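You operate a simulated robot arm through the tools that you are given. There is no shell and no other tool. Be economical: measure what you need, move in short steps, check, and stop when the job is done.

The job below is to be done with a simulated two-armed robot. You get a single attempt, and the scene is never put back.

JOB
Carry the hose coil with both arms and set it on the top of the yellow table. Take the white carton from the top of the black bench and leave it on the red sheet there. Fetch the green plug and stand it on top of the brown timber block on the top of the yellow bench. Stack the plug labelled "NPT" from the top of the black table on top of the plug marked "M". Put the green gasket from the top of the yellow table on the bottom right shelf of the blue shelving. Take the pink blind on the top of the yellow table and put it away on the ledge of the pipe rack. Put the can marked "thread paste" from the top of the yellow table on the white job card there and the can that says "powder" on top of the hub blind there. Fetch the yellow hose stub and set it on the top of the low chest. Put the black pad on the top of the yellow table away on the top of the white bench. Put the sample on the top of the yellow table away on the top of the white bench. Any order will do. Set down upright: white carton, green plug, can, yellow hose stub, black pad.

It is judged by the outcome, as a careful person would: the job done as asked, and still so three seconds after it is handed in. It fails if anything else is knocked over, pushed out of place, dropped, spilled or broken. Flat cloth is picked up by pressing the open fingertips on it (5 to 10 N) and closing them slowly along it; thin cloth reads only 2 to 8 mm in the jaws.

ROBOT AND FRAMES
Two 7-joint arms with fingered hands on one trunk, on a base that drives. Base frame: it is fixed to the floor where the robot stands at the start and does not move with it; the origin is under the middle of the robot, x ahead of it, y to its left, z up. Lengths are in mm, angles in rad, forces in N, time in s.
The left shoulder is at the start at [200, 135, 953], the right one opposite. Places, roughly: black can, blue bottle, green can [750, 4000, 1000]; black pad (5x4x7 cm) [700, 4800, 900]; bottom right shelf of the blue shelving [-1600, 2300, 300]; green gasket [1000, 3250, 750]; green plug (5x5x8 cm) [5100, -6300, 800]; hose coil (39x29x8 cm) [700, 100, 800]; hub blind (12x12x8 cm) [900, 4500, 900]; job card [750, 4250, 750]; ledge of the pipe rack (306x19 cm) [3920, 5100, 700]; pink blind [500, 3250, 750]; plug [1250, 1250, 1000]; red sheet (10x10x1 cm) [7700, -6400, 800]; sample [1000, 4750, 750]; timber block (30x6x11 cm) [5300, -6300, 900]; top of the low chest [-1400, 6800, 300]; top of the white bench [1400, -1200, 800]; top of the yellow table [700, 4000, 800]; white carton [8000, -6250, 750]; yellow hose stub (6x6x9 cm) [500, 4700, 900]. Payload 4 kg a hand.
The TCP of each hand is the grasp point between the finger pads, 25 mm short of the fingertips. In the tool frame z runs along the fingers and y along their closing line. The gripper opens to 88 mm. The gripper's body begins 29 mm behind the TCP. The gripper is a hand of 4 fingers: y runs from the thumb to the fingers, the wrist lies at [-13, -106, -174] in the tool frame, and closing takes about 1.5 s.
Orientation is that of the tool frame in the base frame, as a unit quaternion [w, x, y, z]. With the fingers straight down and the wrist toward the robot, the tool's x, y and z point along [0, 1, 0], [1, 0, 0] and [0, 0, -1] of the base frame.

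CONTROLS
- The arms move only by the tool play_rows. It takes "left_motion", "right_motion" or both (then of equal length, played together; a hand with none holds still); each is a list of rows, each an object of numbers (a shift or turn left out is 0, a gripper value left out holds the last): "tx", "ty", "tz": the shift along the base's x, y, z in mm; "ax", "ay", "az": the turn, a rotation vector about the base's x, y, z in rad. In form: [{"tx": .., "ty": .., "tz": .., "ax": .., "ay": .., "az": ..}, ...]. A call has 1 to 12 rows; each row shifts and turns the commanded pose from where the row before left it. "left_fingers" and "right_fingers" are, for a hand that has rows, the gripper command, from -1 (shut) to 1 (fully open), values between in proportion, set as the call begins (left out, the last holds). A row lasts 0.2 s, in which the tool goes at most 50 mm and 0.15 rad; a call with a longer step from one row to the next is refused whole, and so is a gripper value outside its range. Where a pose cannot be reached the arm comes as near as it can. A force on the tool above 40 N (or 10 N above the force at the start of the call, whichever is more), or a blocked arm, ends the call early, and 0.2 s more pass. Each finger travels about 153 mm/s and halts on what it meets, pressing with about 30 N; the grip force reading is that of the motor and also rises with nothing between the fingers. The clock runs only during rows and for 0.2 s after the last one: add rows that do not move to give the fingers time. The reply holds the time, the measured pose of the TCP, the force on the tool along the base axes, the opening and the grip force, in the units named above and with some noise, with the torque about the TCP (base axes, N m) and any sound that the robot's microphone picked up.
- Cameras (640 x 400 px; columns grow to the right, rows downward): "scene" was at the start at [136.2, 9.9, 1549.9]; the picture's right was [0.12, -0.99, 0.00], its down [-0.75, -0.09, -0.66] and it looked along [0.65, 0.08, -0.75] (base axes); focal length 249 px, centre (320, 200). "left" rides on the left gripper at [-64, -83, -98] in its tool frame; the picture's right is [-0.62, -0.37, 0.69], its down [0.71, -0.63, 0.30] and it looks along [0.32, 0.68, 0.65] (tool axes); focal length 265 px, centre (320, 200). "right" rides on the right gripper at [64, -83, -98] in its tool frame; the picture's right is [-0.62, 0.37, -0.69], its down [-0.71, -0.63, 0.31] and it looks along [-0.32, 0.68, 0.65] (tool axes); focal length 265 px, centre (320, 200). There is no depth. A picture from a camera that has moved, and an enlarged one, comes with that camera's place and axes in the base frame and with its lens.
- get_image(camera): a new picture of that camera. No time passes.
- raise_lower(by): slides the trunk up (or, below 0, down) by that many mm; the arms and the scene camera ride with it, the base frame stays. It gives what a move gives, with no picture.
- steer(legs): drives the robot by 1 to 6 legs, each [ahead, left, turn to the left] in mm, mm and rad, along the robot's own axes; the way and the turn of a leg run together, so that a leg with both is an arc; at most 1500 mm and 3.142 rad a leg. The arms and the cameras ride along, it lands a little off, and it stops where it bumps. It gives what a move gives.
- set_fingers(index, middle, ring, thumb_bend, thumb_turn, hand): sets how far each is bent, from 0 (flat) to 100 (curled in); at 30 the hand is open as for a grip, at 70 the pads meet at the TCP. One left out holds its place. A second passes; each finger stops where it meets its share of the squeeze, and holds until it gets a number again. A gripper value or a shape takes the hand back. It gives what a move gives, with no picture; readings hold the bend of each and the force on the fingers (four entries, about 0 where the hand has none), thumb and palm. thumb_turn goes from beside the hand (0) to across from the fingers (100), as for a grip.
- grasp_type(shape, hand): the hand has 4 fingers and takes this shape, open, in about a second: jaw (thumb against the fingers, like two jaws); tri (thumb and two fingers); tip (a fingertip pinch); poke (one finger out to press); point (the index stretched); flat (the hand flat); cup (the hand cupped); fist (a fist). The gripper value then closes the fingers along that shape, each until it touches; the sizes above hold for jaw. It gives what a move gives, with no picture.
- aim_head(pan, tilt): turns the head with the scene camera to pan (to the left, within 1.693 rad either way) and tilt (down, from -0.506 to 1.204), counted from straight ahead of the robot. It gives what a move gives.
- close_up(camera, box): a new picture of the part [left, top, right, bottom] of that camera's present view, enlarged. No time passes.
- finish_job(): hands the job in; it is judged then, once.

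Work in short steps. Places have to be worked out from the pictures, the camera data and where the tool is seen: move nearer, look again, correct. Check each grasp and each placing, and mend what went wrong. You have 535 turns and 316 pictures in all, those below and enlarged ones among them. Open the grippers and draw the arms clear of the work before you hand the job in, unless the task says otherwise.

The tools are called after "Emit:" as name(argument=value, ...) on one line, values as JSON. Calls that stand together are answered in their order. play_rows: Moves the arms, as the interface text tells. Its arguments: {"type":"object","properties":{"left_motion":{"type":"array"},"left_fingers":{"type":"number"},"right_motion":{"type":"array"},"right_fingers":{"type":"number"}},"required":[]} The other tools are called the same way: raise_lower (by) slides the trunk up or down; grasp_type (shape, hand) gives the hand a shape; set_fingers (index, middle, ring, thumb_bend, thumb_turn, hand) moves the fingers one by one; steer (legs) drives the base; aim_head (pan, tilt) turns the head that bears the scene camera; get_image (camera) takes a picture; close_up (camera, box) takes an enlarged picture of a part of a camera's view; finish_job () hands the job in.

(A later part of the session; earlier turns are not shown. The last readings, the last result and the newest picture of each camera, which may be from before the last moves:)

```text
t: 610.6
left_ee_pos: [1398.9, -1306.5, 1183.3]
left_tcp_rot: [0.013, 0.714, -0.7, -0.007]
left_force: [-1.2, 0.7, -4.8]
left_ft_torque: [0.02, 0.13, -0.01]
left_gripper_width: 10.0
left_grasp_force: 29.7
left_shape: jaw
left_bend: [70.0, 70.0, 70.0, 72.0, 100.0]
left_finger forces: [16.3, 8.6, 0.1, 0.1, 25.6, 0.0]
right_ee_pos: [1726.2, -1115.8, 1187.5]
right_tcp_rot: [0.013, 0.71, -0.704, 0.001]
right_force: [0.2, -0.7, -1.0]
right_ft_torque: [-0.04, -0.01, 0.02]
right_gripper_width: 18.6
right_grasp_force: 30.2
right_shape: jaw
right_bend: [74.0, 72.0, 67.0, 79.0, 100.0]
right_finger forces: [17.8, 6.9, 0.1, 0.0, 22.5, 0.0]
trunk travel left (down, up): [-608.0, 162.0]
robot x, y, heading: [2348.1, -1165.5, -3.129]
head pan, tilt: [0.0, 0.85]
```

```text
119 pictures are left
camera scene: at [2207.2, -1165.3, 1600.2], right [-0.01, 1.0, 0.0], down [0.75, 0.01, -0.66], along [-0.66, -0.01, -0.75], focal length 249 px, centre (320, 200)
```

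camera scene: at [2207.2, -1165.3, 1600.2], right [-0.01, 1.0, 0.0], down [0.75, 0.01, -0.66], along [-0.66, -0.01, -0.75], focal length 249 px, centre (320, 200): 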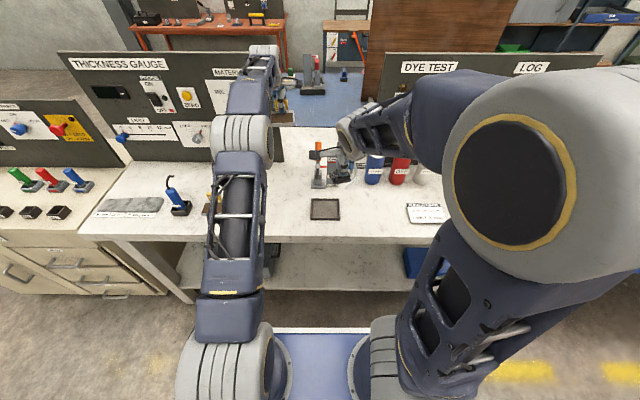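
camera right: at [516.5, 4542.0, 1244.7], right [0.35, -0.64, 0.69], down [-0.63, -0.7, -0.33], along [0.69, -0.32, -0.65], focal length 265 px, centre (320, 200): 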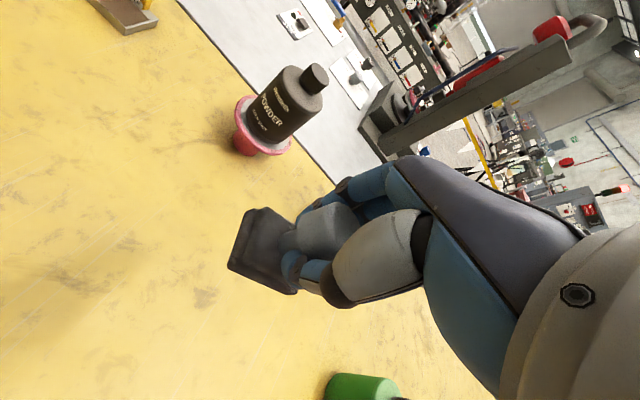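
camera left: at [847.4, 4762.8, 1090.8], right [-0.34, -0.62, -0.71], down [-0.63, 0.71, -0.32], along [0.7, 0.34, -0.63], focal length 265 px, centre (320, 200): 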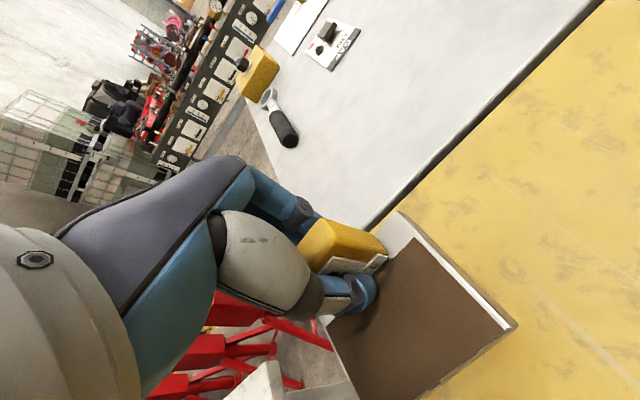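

Clear: pad spot ≈[1607,−983]; sample TCP target [1540,−1315] (tray centre x≈1600). Move both over and start lowering.

Emit:
play_rows(left_motion=[{"tx": 35, "ty": -2}, {"tx": 35, "ty": -2}, {"tx": 35, "ty": -2}, {"tx": 36, "ty": -2.5}, {"tz": -40}, {"tz": -40}, {"tz": -40}, {"tz": -40}, {"tz": -40}, {}], right_motion=[{"tx": -30, "ty": 33}, {"tx": -30, "ty": 33}, {"tx": -30, "ty": 33}, {"tx": -29, "ty": 34}, {"tz": -40}, {"tz": -40}, {"tz": -40}, {"tz": -40}, {"tz": -40}, {}])

Emit:
get_image(camera="left")

Emit:
get_image(camera="right")

```text
t: 612.8
left_ee_pos: [1540.2, -1315.6, 982.9]
left_tcp_rot: [0.013, 0.714, -0.7, -0.008]
left_force: [0.0, -0.5, -5.0]
left_ft_torque: [0.01, 0.15, 0.04]
left_gripper_width: 10.0
left_grasp_force: 29.3
left_shape: jaw
left_bend: [70.0, 70.0, 70.0, 72.0, 100.0]
left_finger forces: [16.1, 8.4, 0.1, 0.0, 25.4, 0.1]
right_ee_pos: [1606.3, -980.5, 984.0]
right_tcp_rot: [0.014, 0.71, -0.704, 0.0]
right_force: [-0.6, 1.0, -0.8]
right_ft_torque: [-0.03, -0.02, -0.01]
right_gripper_width: 18.2
right_grasp_force: 30.5
right_shape: jaw
right_bend: [74.0, 72.0, 67.0, 79.0, 100.0]
right_finger forces: [17.9, 6.6, 0.0, 0.0, 22.8, 0.0]
trunk travel left (down, up): [-608.0, 162.0]
robot x, y, heading: [2344.9, -1165.7, -3.125]
head pan, tilt: [0.0, 0.85]
```

```text
118 pictures are left
camera left: at [1626.4, -1248.3, 1079.0], right [0.34, 0.62, -0.71], down [0.63, -0.7, -0.32], along [-0.7, -0.34, -0.63], focal length 265 px, centre (320, 200)
```

left: 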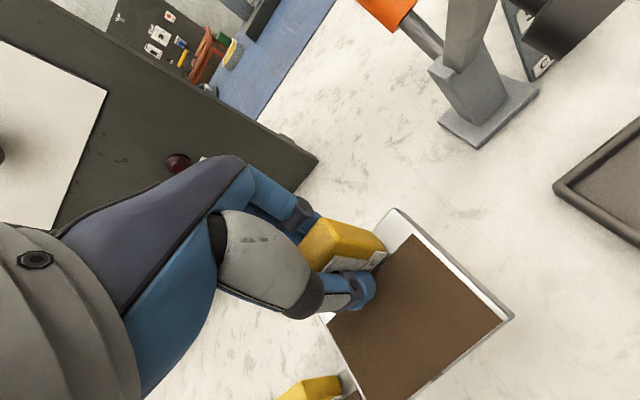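

```text
117 pictures are left
camera right: at [1692.5, -1043.0, 1081.7], right [-0.36, 0.63, 0.69], down [0.62, 0.71, -0.33], along [-0.7, 0.31, -0.65], focal length 265 px, centre (320, 200)
```

right: 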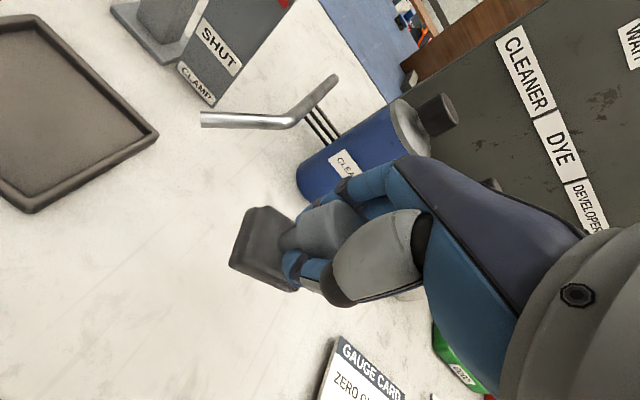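

Both spots are clear. Lower both near contact.

Emit:
play_rows(left_motion=[{"tz": -30}, {"tz": -25}, {"tz": -15}, {"tz": -6}, {"tz": -4}, {"tz": -4}, {}], right_motion=[{"tz": -30}, {"tz": -20}, {"tz": -10}, {"tz": -6}, {"tz": -4}, {"tz": -4}, {}])

```text
t: 614.4
left_ee_pos: [1541.0, -1314.2, 899.9]
left_tcp_rot: [0.014, 0.714, -0.7, -0.007]
left_force: [-1.1, -0.4, -4.0]
left_ft_torque: [-0.01, 0.15, 0.0]
left_gripper_width: 9.9
left_grasp_force: 29.7
left_shape: jaw
left_bend: [70.0, 70.0, 70.0, 72.0, 100.0]
left_finger forces: [16.3, 8.3, 0.3, 0.0, 25.0, 0.0]
right_ee_pos: [1607.5, -981.6, 912.2]
right_tcp_rot: [0.013, 0.71, -0.704, 0.0]
right_force: [0.8, -0.4, -1.5]
right_ft_torque: [0.02, -0.03, -0.03]
right_gripper_width: 18.6
right_grasp_force: 29.8
right_shape: jaw
right_bend: [74.0, 72.0, 67.0, 79.0, 100.0]
right_finger forces: [17.9, 6.5, 0.0, 0.0, 22.8, 0.1]
trunk travel left (down, up): [-608.0, 162.0]
robot x, y, heading: [2346.7, -1165.5, -3.124]
head pan, tilt: [0.0, 0.85]
```

Emit:
play_rows(left_motion=[{"tz": -3}, {"tz": -3}, {"tz": -3}, {"tz": -2}, {"tz": -2}, {}], right_motion=[{"tz": -3}, {"tz": -3}, {"tz": -3}, {"tz": -2}, {"tz": -2}, {}])

```text
t: 615.8
left_ee_pos: [1536.4, -1315.8, 891.5]
left_tcp_rot: [0.018, 0.714, -0.7, -0.012]
left_force: [6.8, -0.2, 18.1]
left_ft_torque: [0.05, -0.62, -0.04]
left_gripper_width: 12.1
left_grasp_force: 30.2
left_shape: jaw
left_bend: [70.0, 70.0, 70.0, 75.0, 100.0]
left_finger forces: [14.3, 7.0, 2.4, 0.0, 42.3, 0.1]
right_ee_pos: [1606.9, -980.6, 901.9]
right_tcp_rot: [0.015, 0.71, -0.704, -0.001]
right_force: [1.0, -0.1, 5.0]
right_ft_torque: [0.06, 0.15, 0.04]
right_gripper_width: 18.6
right_grasp_force: 29.9
right_shape: jaw
right_bend: [74.0, 72.0, 67.0, 79.0, 100.0]
right_finger forces: [17.8, 6.9, 0.0, 0.1, 23.4, 0.0]
trunk travel left (down, up): [-608.0, 162.0]
robot x, y, heading: [2346.6, -1162.9, -3.125]
head pan, tilt: [0.0, 0.85]
stopped in row 6 (left hand): the force on the tool passed its limit at 41 N (the readings are from after the stop); the commanded pose is now the measured one
```

Both touched down. Release both and rise.

Emit:
play_rows(left_motion=[{"tz": 1}, {}, {}, {}, {}, {"tz": 10}, {"tz": 25}, {"tz": 40}, {"tz": 40}, {"tz": 40}, {"tz": 40}, {"tz": 40}], left_fingers=1, right_motion=[{"tz": 0.5}, {}, {}, {}, {}, {"tz": 10}, {"tz": 25}, {"tz": 40}, {"tz": 40}, {"tz": 40}, {"tz": 40}, {"tz": 40}], right_fingers=1)

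Emit:
get_image(camera="left")

Emit:
get_image(camera="right")

```text
t: 618.4
left_ee_pos: [1537.9, -1315.3, 1127.6]
left_tcp_rot: [0.016, 0.714, -0.7, -0.01]
left_force: [-0.5, 0.1, -0.2]
left_ft_torque: [0.02, -0.02, -0.01]
left_gripper_width: 87.6
left_grasp_force: 0.0
left_shape: jaw
left_bend: [30.0, 30.0, 30.0, 30.0, 98.0]
left_finger forces: [0.0, 0.1, 0.0, 0.0, 0.0, 0.0]
right_ee_pos: [1608.4, -978.9, 1134.8]
right_tcp_rot: [0.013, 0.711, -0.704, 0.0]
right_force: [0.3, 0.0, -0.8]
right_ft_torque: [0.03, 0.01, -0.03]
right_gripper_width: 87.5
right_grasp_force: 0.1
right_shape: jaw
right_bend: [30.0, 30.0, 30.0, 30.0, 98.0]
right_finger forces: [0.1, 0.1, 0.0, 0.0, 0.0, 0.0]
trunk travel left (down, up): [-608.0, 162.0]
robot x, y, heading: [2345.0, -1162.8, -3.129]
head pan, tilt: [0.0, 0.85]
```

```text
116 pictures are left
camera left: at [1623.3, -1248.5, 1223.1], right [0.33, 0.62, -0.71], down [0.63, -0.7, -0.32], along [-0.7, -0.34, -0.63], focal length 265 px, centre (320, 200)
```

left: 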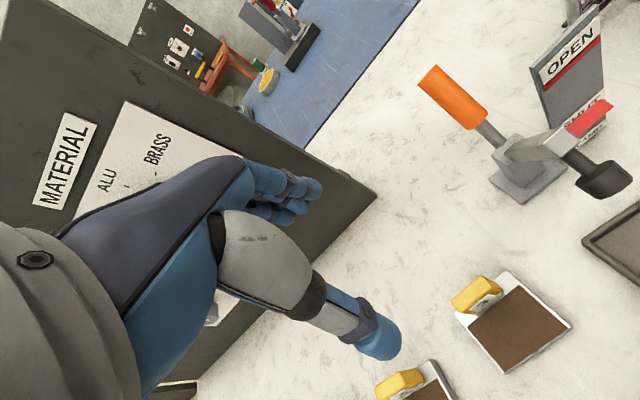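

```text
115 pictures are left
camera right: at [1694.9, -1041.0, 1232.1], right [-0.36, 0.63, 0.69], down [0.62, 0.71, -0.33], along [-0.7, 0.31, -0.65], focal length 265 px, centre (320, 200)
```

right: 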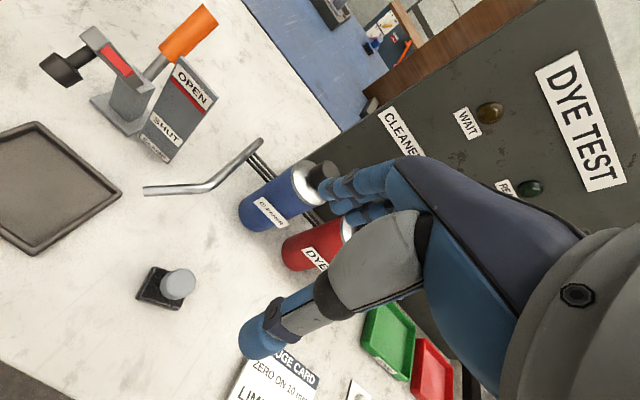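

Pad and sample are placed. Remaining: carton and green plug, far south-east. Back off, turn to face −y and look.

Emit:
steer(legs=[[-500, 0, 0], [0, 0, 1.571]])

Emit:
aim_head(pan=0.5, tilt=0.3)

Emit:
get_image(camera="scene")

```text
t: 625.2
left_ee_pos: [3001.6, -1968.3, 1126.9]
left_tcp_rot: [0.019, 1.0, 0.009, 0.004]
left_force: [-0.3, -0.8, -1.0]
left_ft_torque: [-0.02, -0.01, 0.0]
left_gripper_width: 87.7
left_grasp_force: 0.0
left_shape: jaw
left_bend: [30.0, 30.0, 30.0, 30.0, 98.0]
left_finger forces: [0.0, 0.0, 0.1, 0.0, 0.1, 0.0]
right_ee_pos: [2663.6, -1898.6, 1135.0]
right_tcp_rot: [0.01, 1.0, 0.004, 0.01]
right_force: [0.0, -1.3, -0.4]
right_ft_torque: [0.01, -0.03, 0.02]
right_gripper_width: 87.9
right_grasp_force: 0.0
right_shape: jaw
right_bend: [30.0, 30.0, 30.0, 30.0, 98.0]
right_finger forces: [0.0, 0.1, 0.0, 0.0, 0.1, 0.1]
trunk travel left (down, up): [-608.0, 162.0]
robot x, y, heading: [2855.1, -1162.9, -1.562]
head pan, tilt: [0.0, 0.85]
```

```text
t: 626.2
left_ee_pos: [3001.7, -1969.0, 1127.0]
left_tcp_rot: [0.02, 1.0, 0.01, 0.004]
left_force: [-0.3, 0.7, 0.5]
left_ft_torque: [0.03, 0.0, 0.02]
left_gripper_width: 87.7
left_grasp_force: 0.1
left_shape: jaw
left_bend: [30.0, 30.0, 30.0, 30.0, 98.0]
left_finger forces: [0.0, 0.1, 0.0, 0.0, 0.0, 0.0]
right_ee_pos: [2665.0, -1897.2, 1134.8]
right_tcp_rot: [0.01, 1.0, 0.004, 0.009]
right_force: [-0.3, 0.7, -0.4]
right_ft_torque: [0.0, 0.0, 0.0]
right_gripper_width: 87.7
right_grasp_force: 0.0
right_shape: jaw
right_bend: [30.0, 30.0, 30.0, 30.0, 98.0]
right_finger forces: [0.1, 0.0, 0.0, 0.0, 0.0, 0.0]
trunk travel left (down, up): [-608.0, 162.0]
robot x, y, heading: [2852.4, -1155.4, -1.56]
head pan, tilt: [0.499, 0.3]
```

```text
114 pictures are left
camera scene: at [2895.9, -1300.5, 1648.5], right [-0.87, -0.49, 0.0], down [-0.14, 0.26, -0.95], along [0.47, -0.83, -0.3], focal length 249 px, centre (320, 200)
```

scene: 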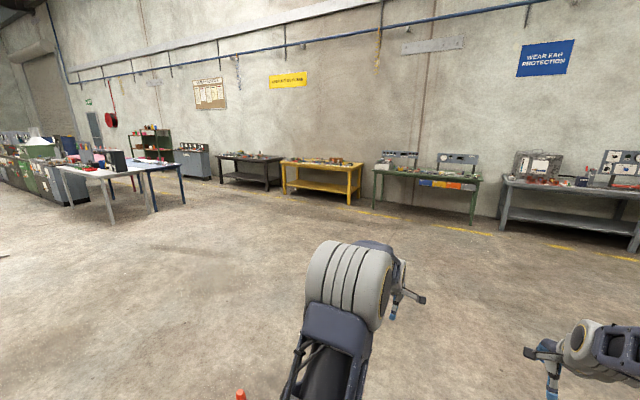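

Open floor ahead; yellow bench front at y≈−5950 (x 4850–6500). A cone stands near [3600,−1820], so go straight first, then diagonally.

Emit:
steer(legs=[[1450, 0, -0.01], [960, 770, 0], [960, 770, 0], [900, 760, 0]])

Emit:
aim_head(pan=0.0, tilt=0.6)

Emit:
get_image(camera="scene")

```text
t: 650.5
left_ee_pos: [5526.0, -6078.2, 1126.7]
left_tcp_rot: [0.019, 0.999, 0.038, 0.004]
left_force: [0.2, -0.6, -0.6]
left_ft_torque: [-0.01, -0.03, -0.02]
left_gripper_width: 87.9
left_grasp_force: 0.1
left_shape: jaw
left_bend: [30.0, 30.0, 30.0, 30.0, 98.0]
left_finger forces: [0.0, 0.0, 0.0, 0.0, 0.0, 0.0]
right_ee_pos: [5186.0, -6027.0, 1134.9]
right_tcp_rot: [0.011, 0.999, 0.032, 0.011]
right_force: [-0.5, -0.5, 0.2]
right_ft_torque: [-0.02, 0.01, -0.04]
right_gripper_width: 87.4
right_grasp_force: 0.1
right_shape: jaw
right_bend: [30.0, 30.0, 30.0, 30.0, 98.0]
right_finger forces: [0.0, 0.1, 0.1, 0.0, 0.0, 0.0]
trunk travel left (down, up): [-608.0, 162.0]
robot x, y, heading: [5328.9, -5278.7, -1.503]
head pan, tilt: [0.499, 0.3]
```

```text
t: 651.4
left_ee_pos: [5527.1, -6078.3, 1127.7]
left_tcp_rot: [0.019, 0.999, 0.038, 0.004]
left_force: [0.4, 0.4, 0.0]
left_ft_torque: [0.03, 0.01, 0.01]
left_gripper_width: 87.9
left_grasp_force: 0.0
left_shape: jaw
left_bend: [30.0, 30.0, 30.0, 30.0, 98.0]
left_finger forces: [0.0, 0.0, 0.0, 0.0, 0.0, 0.0]
right_ee_pos: [5185.3, -6026.6, 1135.1]
right_tcp_rot: [0.01, 0.999, 0.032, 0.01]
right_force: [-0.1, 0.4, 0.1]
right_ft_torque: [-0.03, 0.03, -0.01]
right_gripper_width: 87.5
right_grasp_force: 0.1
right_shape: jaw
right_bend: [30.0, 30.0, 30.0, 30.0, 98.0]
right_finger forces: [0.0, 0.0, 0.0, 0.0, 0.0, 0.1]
trunk travel left (down, up): [-608.0, 162.0]
robot x, y, heading: [5332.4, -5278.9, -1.499]
head pan, tilt: [0.0, 0.6]
```

```text
113 pictures are left
camera scene: at [5338.7, -5426.4, 1621.1], right [-1.0, -0.07, 0.0], down [-0.04, 0.56, -0.83], along [0.06, -0.82, -0.56], focal length 249 px, centre (320, 200)
```

scene: 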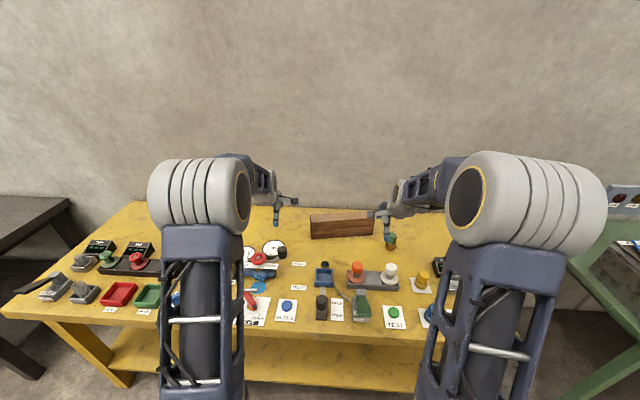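

Timber block and green plug in view. Zoom.

Emit:
close_up(camera="scene", box=[260, 190, 440, 300])

```text
3.56 times, centred on (350, 245) of scene
camera zoom: at [5338.7, -5426.4, 1621.1], right [-1.0, -0.07, 0.0], down [-0.04, 0.56, -0.83], along [0.06, -0.82, -0.56], focal length 885 px, centre (213, 40)
```

zoom: 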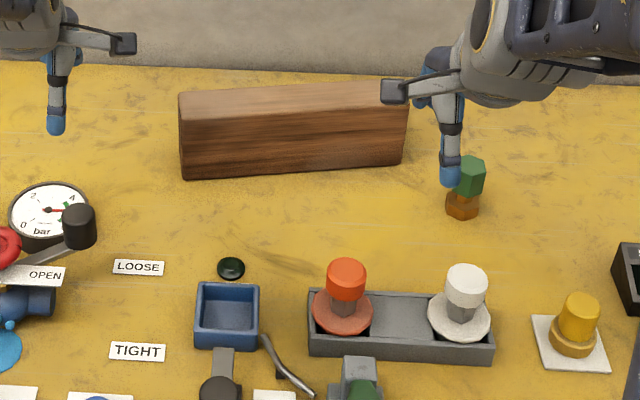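

Bench seems lower (~740). I straighten heading, move forward 280, lower the trunk 80, and look with the right camera.

Emit:
steer(legs=[[0, 0, -0.07], [275, 0, 0]])

Emit:
raise_lower(by=-80)

Emit:
get_image(camera="right")

Emit:
get_image(camera="scene")

```text
t: 653.8
left_ee_pos: [5472.3, -6363.3, 1126.6]
left_tcp_rot: [0.02, 1.0, 0.004, 0.004]
left_force: [-0.3, 0.1, -0.9]
left_ft_torque: [-0.01, 0.02, -0.03]
left_gripper_width: 88.0
left_grasp_force: 0.0
left_shape: jaw
left_bend: [30.0, 30.0, 30.0, 30.0, 98.0]
left_finger forces: [0.1, 0.1, 0.1, 0.1, 0.0, 0.0]
right_ee_pos: [5135.6, -6289.2, 1134.4]
right_tcp_rot: [0.01, 1.0, 0.0, 0.01]
right_force: [0.6, 0.2, 0.5]
right_ft_torque: [0.02, -0.01, -0.02]
right_gripper_width: 87.5
right_grasp_force: 0.1
right_shape: jaw
right_bend: [30.0, 30.0, 30.0, 30.0, 98.0]
right_finger forces: [0.0, 0.1, 0.0, 0.0, 0.0, 0.0]
trunk travel left (down, up): [-608.0, 162.0]
robot x, y, heading: [5332.7, -5552.1, -1.574]
head pan, tilt: [0.0, 0.6]
```

```text
t: 655.0
left_ee_pos: [5472.8, -6363.7, 1045.9]
left_tcp_rot: [0.019, 1.0, 0.004, 0.004]
left_force: [-1.2, 0.4, -0.2]
left_ft_torque: [0.03, -0.03, 0.01]
left_gripper_width: 87.8
left_grasp_force: 0.1
left_shape: jaw
left_bend: [30.0, 30.0, 30.0, 30.0, 98.0]
left_finger forces: [0.0, 0.0, 0.0, 0.1, 0.0, 0.1]
right_ee_pos: [5135.2, -6288.1, 1053.9]
right_tcp_rot: [0.011, 1.0, -0.001, 0.01]
right_force: [0.9, 0.1, -0.1]
right_ft_torque: [0.02, 0.01, 0.0]
right_gripper_width: 87.5
right_grasp_force: 0.1
right_shape: jaw
right_bend: [30.0, 30.0, 30.0, 30.0, 98.0]
right_finger forces: [0.0, 0.0, 0.0, 0.0, 0.1, 0.1]
trunk travel left (down, up): [-528.0, 242.0]
robot x, y, heading: [5330.3, -5553.0, -1.57]
head pan, tilt: [0.0, 0.6]
```

```text
111 pictures are left
camera right: at [5198.6, -6204.1, 1152.1], right [-0.63, -0.35, 0.69], down [-0.71, 0.63, -0.33], along [-0.31, -0.7, -0.65], focal length 265 px, centre (320, 200)
```

right: 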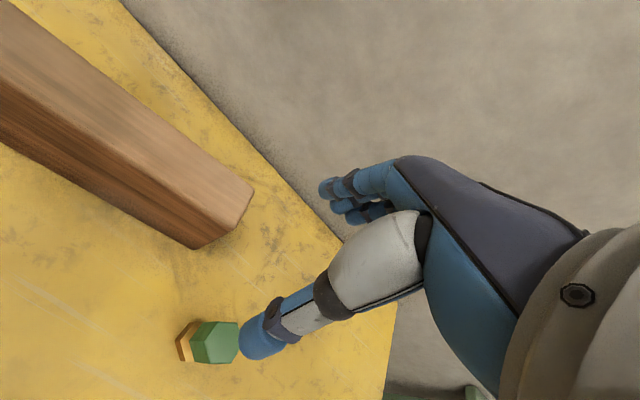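

```text
110 pictures are left
camera scene: at [5328.4, -5700.0, 1541.2], right [-1.0, 0.0, 0.0], down [0.0, 0.57, -0.82], along [0.0, -0.82, -0.57], focal length 249 px, centre (320, 200)
```

scene: 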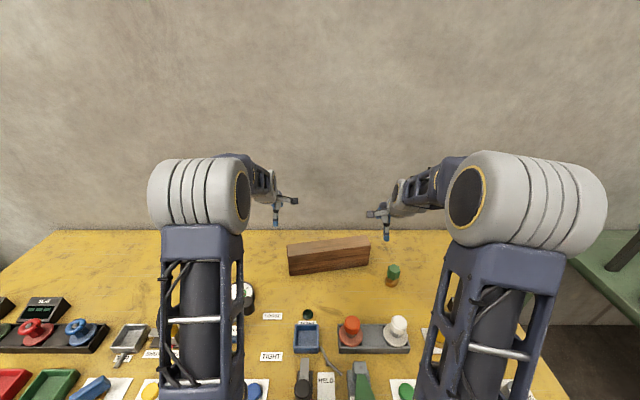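

Plug top ≈[5067,−6275,853]. Bring the right hand above it and check.

Emit:
play_rows(right_motion=[{"tx": -34, "ty": 6}, {"tx": -34, "ty": 7}, {"tz": -40}, {"tz": -40}, {"tz": -20}, {}])

Emit:
get_image(camera="right")

```text
t: 656.4
left_ee_pos: [5472.0, -6363.9, 1045.8]
left_tcp_rot: [0.019, 1.0, 0.004, 0.004]
left_force: [0.8, -0.3, 0.0]
left_ft_torque: [0.02, 0.0, -0.01]
left_gripper_width: 88.2
left_grasp_force: 0.0
left_shape: jaw
left_bend: [30.0, 30.0, 30.0, 30.0, 98.0]
left_finger forces: [0.0, 0.0, 0.0, 0.0, 0.1, 0.1]
right_ee_pos: [5068.2, -6275.1, 954.6]
right_tcp_rot: [0.01, 1.0, -0.001, 0.01]
right_force: [0.4, -0.8, -0.3]
right_ft_torque: [0.0, 0.04, 0.01]
right_gripper_width: 87.8
right_grasp_force: 0.1
right_shape: jaw
right_bend: [30.0, 30.0, 30.0, 30.0, 98.0]
right_finger forces: [0.0, 0.1, 0.0, 0.0, 0.0, 0.1]
trunk travel left (down, up): [-528.0, 242.0]
robot x, y, heading: [5328.5, -5556.3, -1.57]
head pan, tilt: [0.0, 0.6]
```

```text
109 pictures are left
camera right: at [5131.7, -6191.6, 1052.5], right [-0.63, -0.35, 0.69], down [-0.71, 0.62, -0.33], along [-0.31, -0.7, -0.65], focal length 265 px, centre (320, 200)
```

right: 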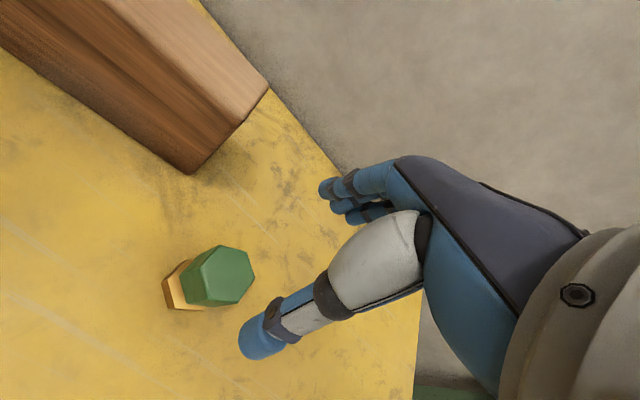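

Top ≈[5071,−6273,862], ~48 mm hex. Descend to 843, grip and lift.

Emit:
play_rows(right_motion=[{"tx": 2.5, "ty": 2, "tz": -40}, {"tz": -40}, {"tz": -20}, {"tz": -12}, {}])

Emit:
play_rows(right_motion=[{}, {}, {}, {}, {}, {}, {}, {}], right_fingers=-1)

Emit:
play_rows(right_motion=[{"tz": 10}, {"tz": 30}, {"tz": 40}, {"tz": 40}, {"tz": 40}, {"tz": 40}, {}])

Emit:
get_image(camera="right")

Emit:
get_image(camera="left")

```text
t: 657.6
left_ee_pos: [5471.3, -6363.0, 1046.4]
left_tcp_rot: [0.019, 1.0, 0.005, 0.004]
left_force: [-0.1, -0.6, 0.3]
left_ft_torque: [0.01, -0.02, 0.02]
left_gripper_width: 87.8
left_grasp_force: 0.1
left_shape: jaw
left_bend: [30.0, 30.0, 30.0, 30.0, 98.0]
left_finger forces: [0.1, 0.1, 0.0, 0.0, 0.0, 0.1]
right_ee_pos: [5069.7, -6274.4, 843.7]
right_tcp_rot: [0.01, 1.0, 0.0, 0.01]
right_force: [-0.3, 2.3, 8.2]
right_ft_torque: [0.11, -0.06, 0.05]
right_gripper_width: 88.0
right_grasp_force: 0.0
right_shape: jaw
right_bend: [30.0, 30.0, 30.0, 30.0, 97.0]
right_finger forces: [0.1, 0.0, 0.1, 0.1, 7.6, 0.0]
trunk travel left (down, up): [-528.0, 242.0]
robot x, y, heading: [5331.6, -5552.1, -1.571]
head pan, tilt: [0.0, 0.6]
```

```text
t: 659.4
left_ee_pos: [5472.0, -6362.3, 1047.5]
left_tcp_rot: [0.019, 1.0, 0.005, 0.004]
left_force: [-0.4, 0.5, -0.3]
left_ft_torque: [-0.03, 0.02, 0.0]
left_gripper_width: 88.0
left_grasp_force: 0.1
left_shape: jaw
left_bend: [30.0, 30.0, 30.0, 30.0, 98.0]
left_finger forces: [0.1, 0.1, 0.0, 0.1, 0.0, 0.0]
right_ee_pos: [5068.6, -6273.7, 844.6]
right_tcp_rot: [0.012, 1.0, -0.002, 0.009]
right_force: [-7.2, -3.6, 25.7]
right_ft_torque: [-0.28, 0.49, -0.02]
right_gripper_width: 14.2
right_grasp_force: 30.0
right_shape: jaw
right_bend: [70.0, 70.0, 70.0, 72.0, 100.0]
right_finger forces: [33.0, 16.7, 0.0, 0.0, 44.8, 0.1]
trunk travel left (down, up): [-528.0, 242.0]
robot x, y, heading: [5330.7, -5554.3, -1.573]
head pan, tilt: [0.0, 0.6]
```

```text
t: 661.0
left_ee_pos: [5472.2, -6363.8, 1046.7]
left_tcp_rot: [0.019, 1.0, 0.005, 0.003]
left_force: [0.1, -0.2, 0.3]
left_ft_torque: [0.0, -0.02, 0.0]
left_gripper_width: 87.7
left_grasp_force: 0.2
left_shape: jaw
left_bend: [30.0, 30.0, 30.0, 30.0, 98.0]
left_finger forces: [0.0, 0.1, 0.0, 0.0, 0.0, 0.0]
right_ee_pos: [5070.8, -6274.4, 1044.6]
right_tcp_rot: [0.01, 1.0, 0.0, 0.009]
right_force: [-0.1, 0.5, -3.7]
right_ft_torque: [-0.03, 0.01, -0.02]
right_gripper_width: 14.4
right_grasp_force: 29.7
right_shape: jaw
right_bend: [70.0, 70.0, 70.0, 75.0, 100.0]
right_finger forces: [30.7, 3.3, 0.0, 0.1, 45.7, 0.1]
trunk travel left (down, up): [-528.0, 242.0]
robot x, y, heading: [5328.8, -5549.5, -1.568]
head pan, tilt: [0.0, 0.6]
```

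```text
108 pictures are left
camera right: at [5135.0, -6190.2, 1141.3], right [-0.63, -0.35, 0.69], down [-0.71, 0.63, -0.33], along [-0.31, -0.7, -0.65], focal length 265 px, centre (320, 200)
```

right: 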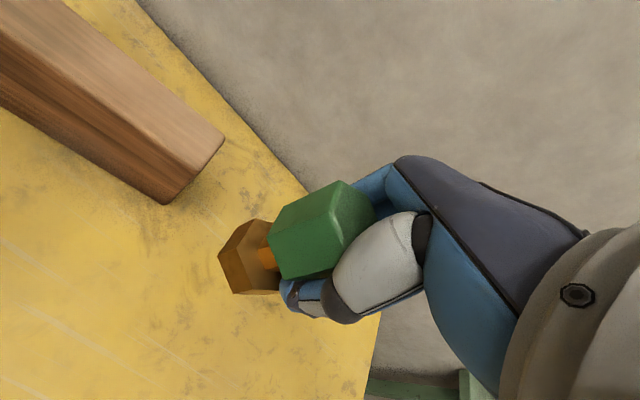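

```text
107 pictures are left
camera left: at [5406.2, -6276.4, 1142.9], right [-0.62, 0.34, -0.71], down [0.71, 0.62, -0.32], along [0.34, -0.7, -0.63], focal length 265 px, centre (320, 200)
```

left: 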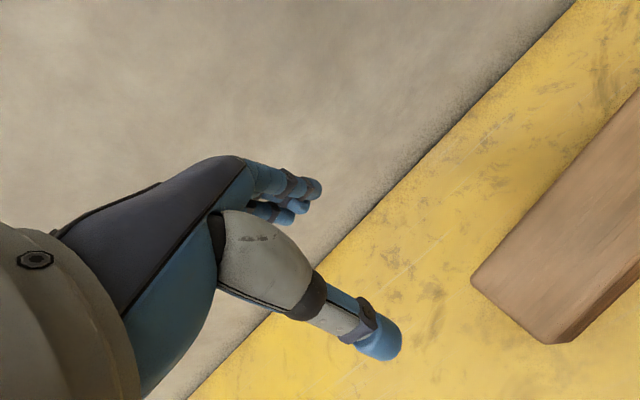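

Held upright at its waist. Zoom on the block's right end in the right camera to find its top centreline.

Emit:
close_up(camera="right", box=[60, 40, 260, 220])

Emit:
close_up(camera="scene", box=[270, 220, 420, 300])

```text
2.22 times, centred on (160, 130) of right
camera zoom: at [5135.0, -6190.2, 1141.3], right [-0.63, -0.35, 0.69], down [-0.71, 0.63, -0.33], along [-0.31, -0.7, -0.65], focal length 590 px, centre (676, 356)
```

zoom: 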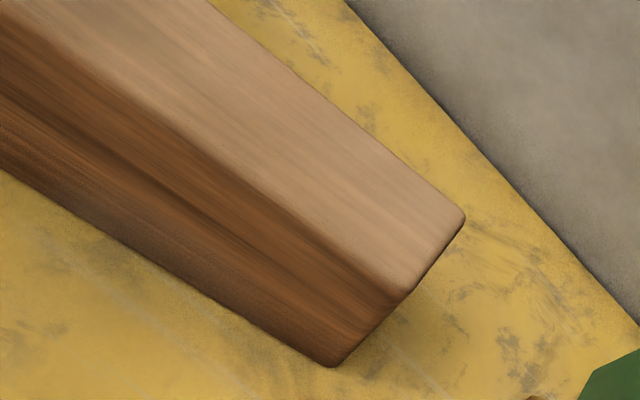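

```text
4.27 times, centred on (345, 260) of scene
camera zoom: at [5328.3, -5700.1, 1541.1], right [-1.0, 0.0, 0.0], down [0.0, 0.57, -0.82], along [0.0, -0.82, -0.57], focal length 1062 px, centre (213, -56)
```

zoom: 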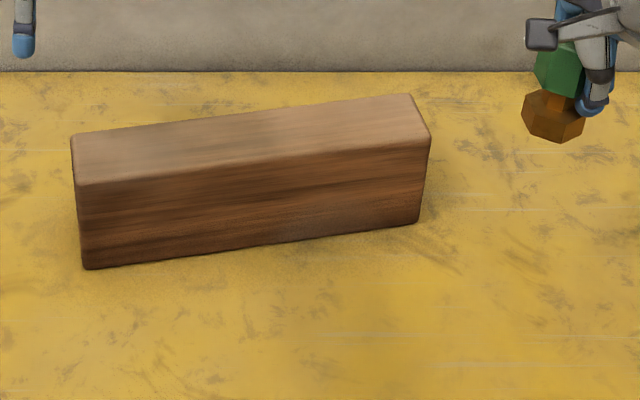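

Block top ≈909; centreline from [5154,−6356] to [5439,−6305]. Target plug spot [5228,−6343]. Move there at height and verify.

Emit:
play_rows(right_motion=[{"tz": 20}, {"tx": 39, "ty": -17}, {"tx": 39, "ty": -17}, {"tx": 39, "ty": -17}, {"tx": 40, "ty": -18}, {}])

Emit:
close_up(camera="scene", box=[270, 210, 420, 300])

Emit:
get_image(camera="left")

```text
t: 662.4
left_ee_pos: [5472.7, -6362.4, 1046.6]
left_tcp_rot: [0.019, 1.0, 0.004, 0.003]
left_force: [0.0, -0.2, 0.2]
left_ft_torque: [0.02, -0.02, -0.01]
left_gripper_width: 87.7
left_grasp_force: 0.0
left_shape: jaw
left_bend: [30.0, 30.0, 30.0, 30.0, 98.0]
left_finger forces: [0.0, 0.0, 0.1, 0.0, 0.0, 0.0]
right_ee_pos: [5230.3, -6343.6, 1062.2]
right_tcp_rot: [0.01, 1.0, -0.002, 0.01]
right_force: [0.1, 0.4, -2.5]
right_ft_torque: [-0.02, 0.01, 0.0]
right_gripper_width: 14.3
right_grasp_force: 29.5
right_shape: jaw
right_bend: [70.0, 70.0, 70.0, 75.0, 100.0]
right_finger forces: [30.8, 3.2, 0.0, 0.0, 45.3, 0.1]
trunk travel left (down, up): [-528.0, 242.0]
robot x, y, heading: [5330.5, -5553.6, -1.568]
head pan, tilt: [0.0, 0.6]
```

```text
4.27 times, centred on (345, 255) of scene
camera zoom: at [5328.4, -5700.0, 1541.1], right [-1.0, 0.0, 0.0], down [0.0, 0.57, -0.82], along [0.0, -0.82, -0.57], focal length 1062 px, centre (213, -35)
```

zoom: 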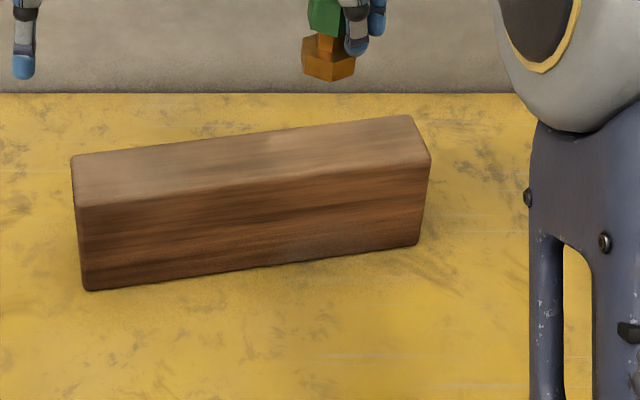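

```text
103 pictures are left
camera left: at [5406.3, -6276.3, 1142.9], right [-0.62, 0.34, -0.71], down [0.71, 0.62, -0.32], along [0.34, -0.7, -0.62], focal length 265 px, centre (320, 200)
```

left: 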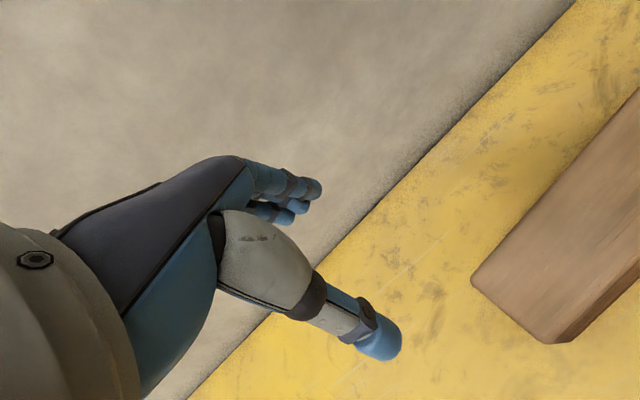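

Prediction lands on the centreline. Lower to 990 and check.

Emit:
play_rows(right_motion=[{"tx": -1, "tz": -30}, {"tz": -25}, {"tz": -17}, {}])

Emit:
close_up(camera="scene", box=[290, 210, 390, 280])

Emit:
get_image(camera="right")

```text
t: 663.4
left_ee_pos: [5472.0, -6363.5, 1047.8]
left_tcp_rot: [0.02, 1.0, 0.005, 0.004]
left_force: [0.1, -0.2, -0.6]
left_ft_torque: [-0.01, 0.04, 0.04]
left_gripper_width: 87.8
left_grasp_force: 0.1
left_shape: jaw
left_bend: [30.0, 30.0, 30.0, 30.0, 98.0]
left_finger forces: [0.0, 0.1, 0.0, 0.0, 0.0, 0.1]
right_ee_pos: [5227.1, -6341.7, 990.8]
right_tcp_rot: [0.01, 1.0, -0.001, 0.009]
right_force: [0.2, 0.8, -2.0]
right_ft_torque: [0.0, 0.03, 0.02]
right_gripper_width: 14.3
right_grasp_force: 29.8
right_shape: jaw
right_bend: [70.0, 70.0, 70.0, 75.0, 100.0]
right_finger forces: [30.6, 3.1, 0.0, 0.0, 45.1, 0.0]
trunk travel left (down, up): [-528.0, 242.0]
robot x, y, heading: [5332.0, -5551.2, -1.575]
head pan, tilt: [0.0, 0.6]
```

```text
5.71 times, centred on (340, 245) of scene
camera zoom: at [5328.4, -5700.0, 1541.1], right [-1.0, 0.0, 0.0], down [0.0, 0.57, -0.82], along [0.0, -0.82, -0.57], focal length 1422 px, centre (206, -57)
```

zoom: 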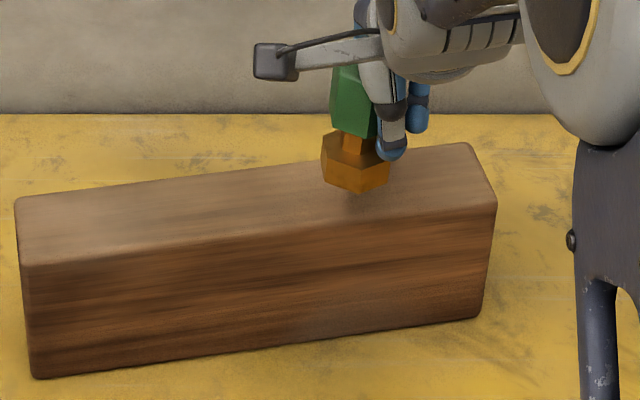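

```text
101 pictures are left
camera right: at [5290.6, -6257.9, 1087.3], right [-0.63, -0.35, 0.69], down [-0.71, 0.63, -0.33], along [-0.31, -0.7, -0.65], focal length 265 px, centre (320, 200)
```

right: 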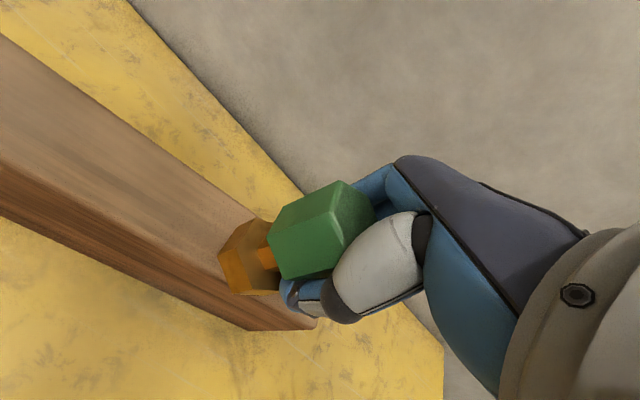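

Lower in small steps to touch.

Emit:
play_rows(right_motion=[{"ty": -3, "tz": -4}, {"tz": -4}, {"tz": -3}, {"tz": -2}, {"tz": -2}, {}])

Emit:
close_up(camera="scene", box=[290, 210, 390, 280])

```text
t: 664.8
left_ee_pos: [5472.4, -6362.8, 1046.7]
left_tcp_rot: [0.019, 1.0, 0.004, 0.004]
left_force: [0.1, -0.6, 0.1]
left_ft_torque: [0.03, -0.01, 0.0]
left_gripper_width: 87.9
left_grasp_force: 0.1
left_shape: jaw
left_bend: [30.0, 30.0, 30.0, 30.0, 98.0]
left_finger forces: [0.1, 0.0, 0.1, 0.1, 0.0, 0.0]
right_ee_pos: [5226.6, -6345.2, 975.0]
right_tcp_rot: [0.01, 1.0, -0.002, 0.01]
right_force: [-0.6, 1.1, -1.4]
right_ft_torque: [0.01, 0.02, -0.02]
right_gripper_width: 14.1
right_grasp_force: 29.5
right_shape: jaw
right_bend: [70.0, 70.0, 70.0, 75.0, 100.0]
right_finger forces: [30.7, 3.0, 0.0, 0.0, 45.1, 0.1]
trunk travel left (down, up): [-528.0, 242.0]
robot x, y, heading: [5328.5, -5555.8, -1.573]
head pan, tilt: [0.0, 0.6]
```

```text
5.71 times, centred on (340, 245) of scene
camera zoom: at [5328.4, -5700.0, 1541.1], right [-1.0, 0.0, 0.0], down [0.0, 0.57, -0.82], along [0.0, -0.82, -0.57], focal length 1422 px, centre (206, -57)
```

zoom: 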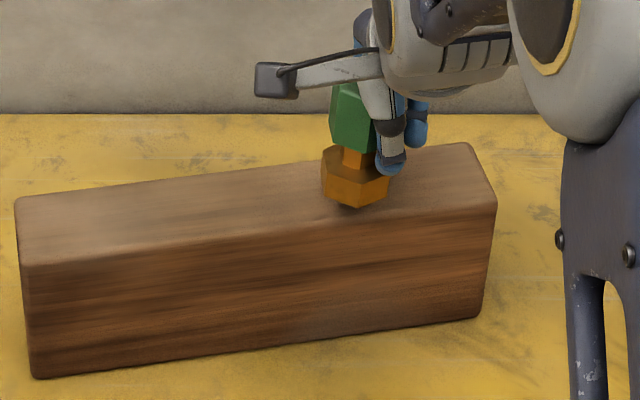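

Centred on the block. A few more mm to contact.

Emit:
play_rows(right_motion=[{"tz": -2}, {"tz": -2}, {"tz": -1.5}, {"tz": -1.5}, {}])

```text
t: 666.0
left_ee_pos: [5471.9, -6361.6, 1046.5]
left_tcp_rot: [0.019, 1.0, 0.005, 0.004]
left_force: [-0.5, 0.3, -0.7]
left_ft_torque: [-0.02, 0.01, 0.01]
left_gripper_width: 87.9
left_grasp_force: 0.0
left_shape: jaw
left_bend: [30.0, 30.0, 30.0, 30.0, 98.0]
left_finger forces: [0.0, 0.0, 0.1, 0.0, 0.1, 0.0]
right_ee_pos: [5225.8, -6346.0, 968.0]
right_tcp_rot: [0.01, 1.0, -0.001, 0.01]
right_force: [-0.6, 0.1, -2.0]
right_ft_torque: [-0.01, 0.04, -0.02]
right_gripper_width: 14.2
right_grasp_force: 29.9
right_shape: jaw
right_bend: [70.0, 70.0, 70.0, 75.0, 100.0]
right_finger forces: [30.7, 3.1, 0.0, 0.0, 45.2, 0.1]
trunk travel left (down, up): [-528.0, 242.0]
robot x, y, heading: [5328.8, -5548.5, -1.572]
head pan, tilt: [0.0, 0.6]
```

Emit:
close_up(camera="scene", box=[310, 220, 370, 265])

```text
8.89 times, centred on (340, 242) of scene
camera zoom: at [5328.4, -5700.0, 1541.1], right [-1.0, 0.0, 0.0], down [0.0, 0.57, -0.82], along [0.0, -0.82, -0.57], focal length 2212 px, centre (142, -178)
```

zoom: 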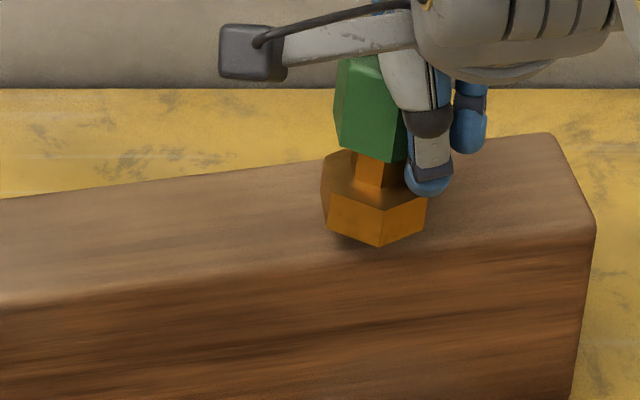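

Hex base is ~7 mm toward the front; shift −6 in y and continue down.

Emit:
play_rows(right_motion=[{"ty": -6}, {"tz": -1.5}, {"tz": -1.5}, {"tz": -1.5}, {"tz": -1.5}, {}])

```text
t: 667.4
left_ee_pos: [5472.3, -6362.9, 1046.8]
left_tcp_rot: [0.02, 1.0, 0.004, 0.003]
left_force: [0.8, 0.5, -0.3]
left_ft_torque: [0.02, 0.01, 0.0]
left_gripper_width: 88.0
left_grasp_force: 0.0
left_shape: jaw
left_bend: [30.0, 30.0, 30.0, 30.0, 98.0]
left_finger forces: [0.0, 0.1, 0.0, 0.0, 0.2, 0.0]
right_ee_pos: [5225.9, -6350.6, 962.5]
right_tcp_rot: [0.01, 1.0, -0.001, 0.009]
right_force: [0.1, 0.4, -2.7]
right_ft_torque: [-0.05, 0.03, -0.03]
right_gripper_width: 14.4
right_grasp_force: 30.7
right_shape: jaw
right_bend: [70.0, 70.0, 70.0, 75.0, 100.0]
right_finger forces: [30.7, 3.1, 0.0, 0.0, 44.9, 0.0]
trunk travel left (down, up): [-528.0, 242.0]
robot x, y, heading: [5330.9, -5550.9, -1.572]
head pan, tilt: [0.0, 0.6]
```

Emit:
play_rows(right_motion=[{"tz": -2}, {"tz": -2}, {"tz": -2}, {"tz": -1.5}, {"tz": -1.5}, {}])

Emit:
close_up(camera="scene", box=[310, 220, 370, 265])

```text
t: 668.8
left_ee_pos: [5471.7, -6362.8, 1047.5]
left_tcp_rot: [0.019, 1.0, 0.004, 0.004]
left_force: [-0.1, -0.4, -0.1]
left_ft_torque: [0.0, -0.01, 0.01]
left_gripper_width: 87.7
left_grasp_force: 0.0
left_shape: jaw
left_bend: [30.0, 30.0, 30.0, 30.0, 98.0]
left_finger forces: [0.1, 0.0, 0.0, 0.0, 0.0, 0.1]
right_ee_pos: [5226.8, -6352.8, 954.8]
right_tcp_rot: [0.012, 1.0, -0.001, 0.009]
right_force: [1.3, 5.5, 18.5]
right_ft_torque: [0.07, -0.06, 0.03]
right_gripper_width: 14.4
right_grasp_force: 30.6
right_shape: jaw
right_bend: [70.0, 70.0, 70.0, 75.0, 100.0]
right_finger forces: [31.7, 2.8, 0.1, 0.0, 56.2, 0.1]
trunk travel left (down, up): [-528.0, 242.0]
robot x, y, heading: [5330.4, -5551.3, -1.571]
head pan, tilt: [0.0, 0.6]
```

```text
8.89 times, centred on (340, 242) of scene
camera zoom: at [5328.5, -5699.2, 1541.4], right [-1.0, 0.0, 0.0], down [0.0, 0.56, -0.83], along [0.0, -0.83, -0.56], focal length 2212 px, centre (142, -178)
```

zoom: 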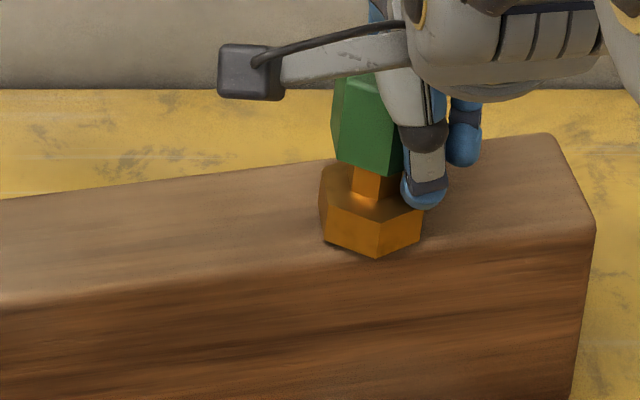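

Contact, but the hex's front vertex is at the block edge. Lift 6, shift −12 in y, and set down again.

Emit:
play_rows(right_motion=[{"tz": 6}, {"ty": -6}, {"ty": -6}, {"tz": -2}, {"tz": -1.5}, {"tz": -1}, {}])

Emit:
close_up(camera="scene", box=[310, 220, 370, 265])

```text
t: 670.4
left_ee_pos: [5471.9, -6363.4, 1046.4]
left_tcp_rot: [0.019, 1.0, 0.004, 0.004]
left_force: [0.2, -0.4, -0.5]
left_ft_torque: [0.01, -0.01, -0.03]
left_gripper_width: 87.9
left_grasp_force: 0.1
left_shape: jaw
left_bend: [30.0, 30.0, 30.0, 30.0, 98.0]
left_finger forces: [0.1, 0.0, 0.0, 0.0, 0.0, 0.0]
right_ee_pos: [5225.7, -6363.3, 955.2]
right_tcp_rot: [0.012, 1.0, -0.001, 0.009]
right_force: [-0.5, 1.1, 3.7]
right_ft_torque: [0.01, 0.05, 0.01]
right_gripper_width: 14.2
right_grasp_force: 29.9
right_shape: jaw
right_bend: [70.0, 70.0, 70.0, 75.0, 100.0]
right_finger forces: [31.0, 3.0, 0.0, 0.1, 46.2, 0.0]
trunk travel left (down, up): [-528.0, 242.0]
robot x, y, heading: [5330.1, -5552.9, -1.568]
head pan, tilt: [0.0, 0.6]
```

```text
8.89 times, centred on (340, 242) of scene
camera zoom: at [5328.4, -5699.8, 1541.2], right [-1.0, 0.0, 0.0], down [0.0, 0.56, -0.83], along [0.0, -0.83, -0.56], focal length 2212 px, centre (142, -178)
```

zoom: 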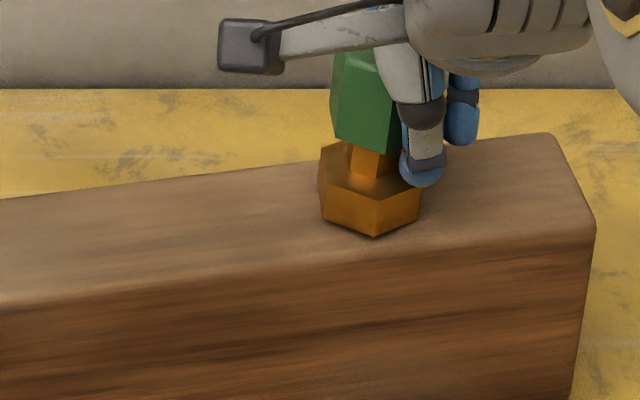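

Well placed. Open fully, then rise.

Emit:
play_rows(right_motion=[{}, {}, {}, {}, {}], right_fingers=1)

Emit:
play_rows(right_motion=[{"tz": 8}, {"tz": 20}, {"tz": 35}, {"tz": 40}, {"tz": 40}, {}])

Emit:
close_up(camera="scene", box=[280, 210, 400, 290])

```text
t: 671.6
left_ee_pos: [5471.7, -6363.7, 1047.6]
left_tcp_rot: [0.019, 1.0, 0.004, 0.004]
left_force: [0.1, -0.2, -0.1]
left_ft_torque: [0.04, 0.0, 0.0]
left_gripper_width: 87.8
left_grasp_force: 0.1
left_shape: jaw
left_bend: [30.0, 30.0, 30.0, 30.0, 98.0]
left_finger forces: [0.0, 0.1, 0.0, 0.0, 0.0, 0.0]
right_ee_pos: [5226.1, -6363.6, 954.6]
right_tcp_rot: [0.01, 1.0, 0.0, 0.01]
right_force: [-0.9, 1.0, 0.6]
right_ft_torque: [0.02, 0.0, 0.0]
right_gripper_width: 87.9
right_grasp_force: 0.1
right_shape: jaw
right_bend: [30.0, 30.0, 30.0, 30.0, 97.0]
right_finger forces: [0.1, 0.0, 0.1, 0.0, 0.8, 0.0]
trunk travel left (down, up): [-528.0, 242.0]
robot x, y, heading: [5331.5, -5552.2, -1.571]
head pan, tilt: [0.0, 0.6]
```

```text
t: 673.0
left_ee_pos: [5472.3, -6362.9, 1047.0]
left_tcp_rot: [0.02, 1.0, 0.004, 0.004]
left_force: [-0.3, 0.1, -0.6]
left_ft_torque: [-0.01, -0.03, 0.0]
left_gripper_width: 87.8
left_grasp_force: 0.1
left_shape: jaw
left_bend: [30.0, 30.0, 30.0, 30.0, 98.0]
left_finger forces: [0.0, 0.1, 0.1, 0.1, 0.1, 0.1]
right_ee_pos: [5226.2, -6366.3, 1097.0]
right_tcp_rot: [0.011, 1.0, 0.0, 0.01]
right_force: [-0.4, 0.2, 0.1]
right_ft_torque: [-0.02, -0.01, 0.0]
right_gripper_width: 87.7
right_grasp_force: 0.0
right_shape: jaw
right_bend: [30.0, 30.0, 30.0, 30.0, 98.0]
right_finger forces: [0.1, 0.0, 0.0, 0.0, 0.1, 0.0]
trunk travel left (down, up): [-528.0, 242.0]
robot x, y, heading: [5333.3, -5554.6, -1.57]
head pan, tilt: [0.0, 0.6]
```

```text
5.00 times, centred on (340, 250) of scene
camera zoom: at [5328.4, -5700.0, 1541.1], right [-1.0, 0.0, 0.0], down [0.0, 0.57, -0.82], along [0.0, -0.82, -0.57], focal length 1244 px, centre (220, -50)
```

zoom: 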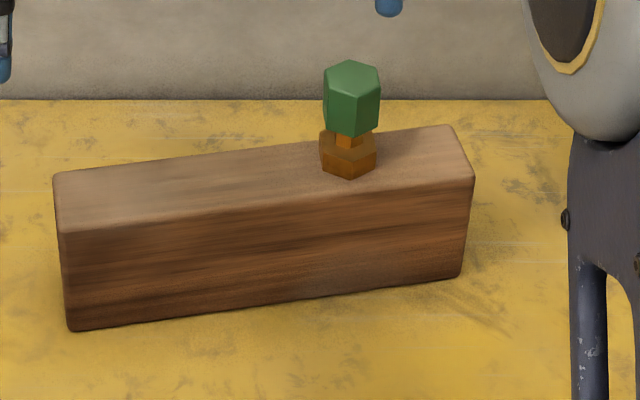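

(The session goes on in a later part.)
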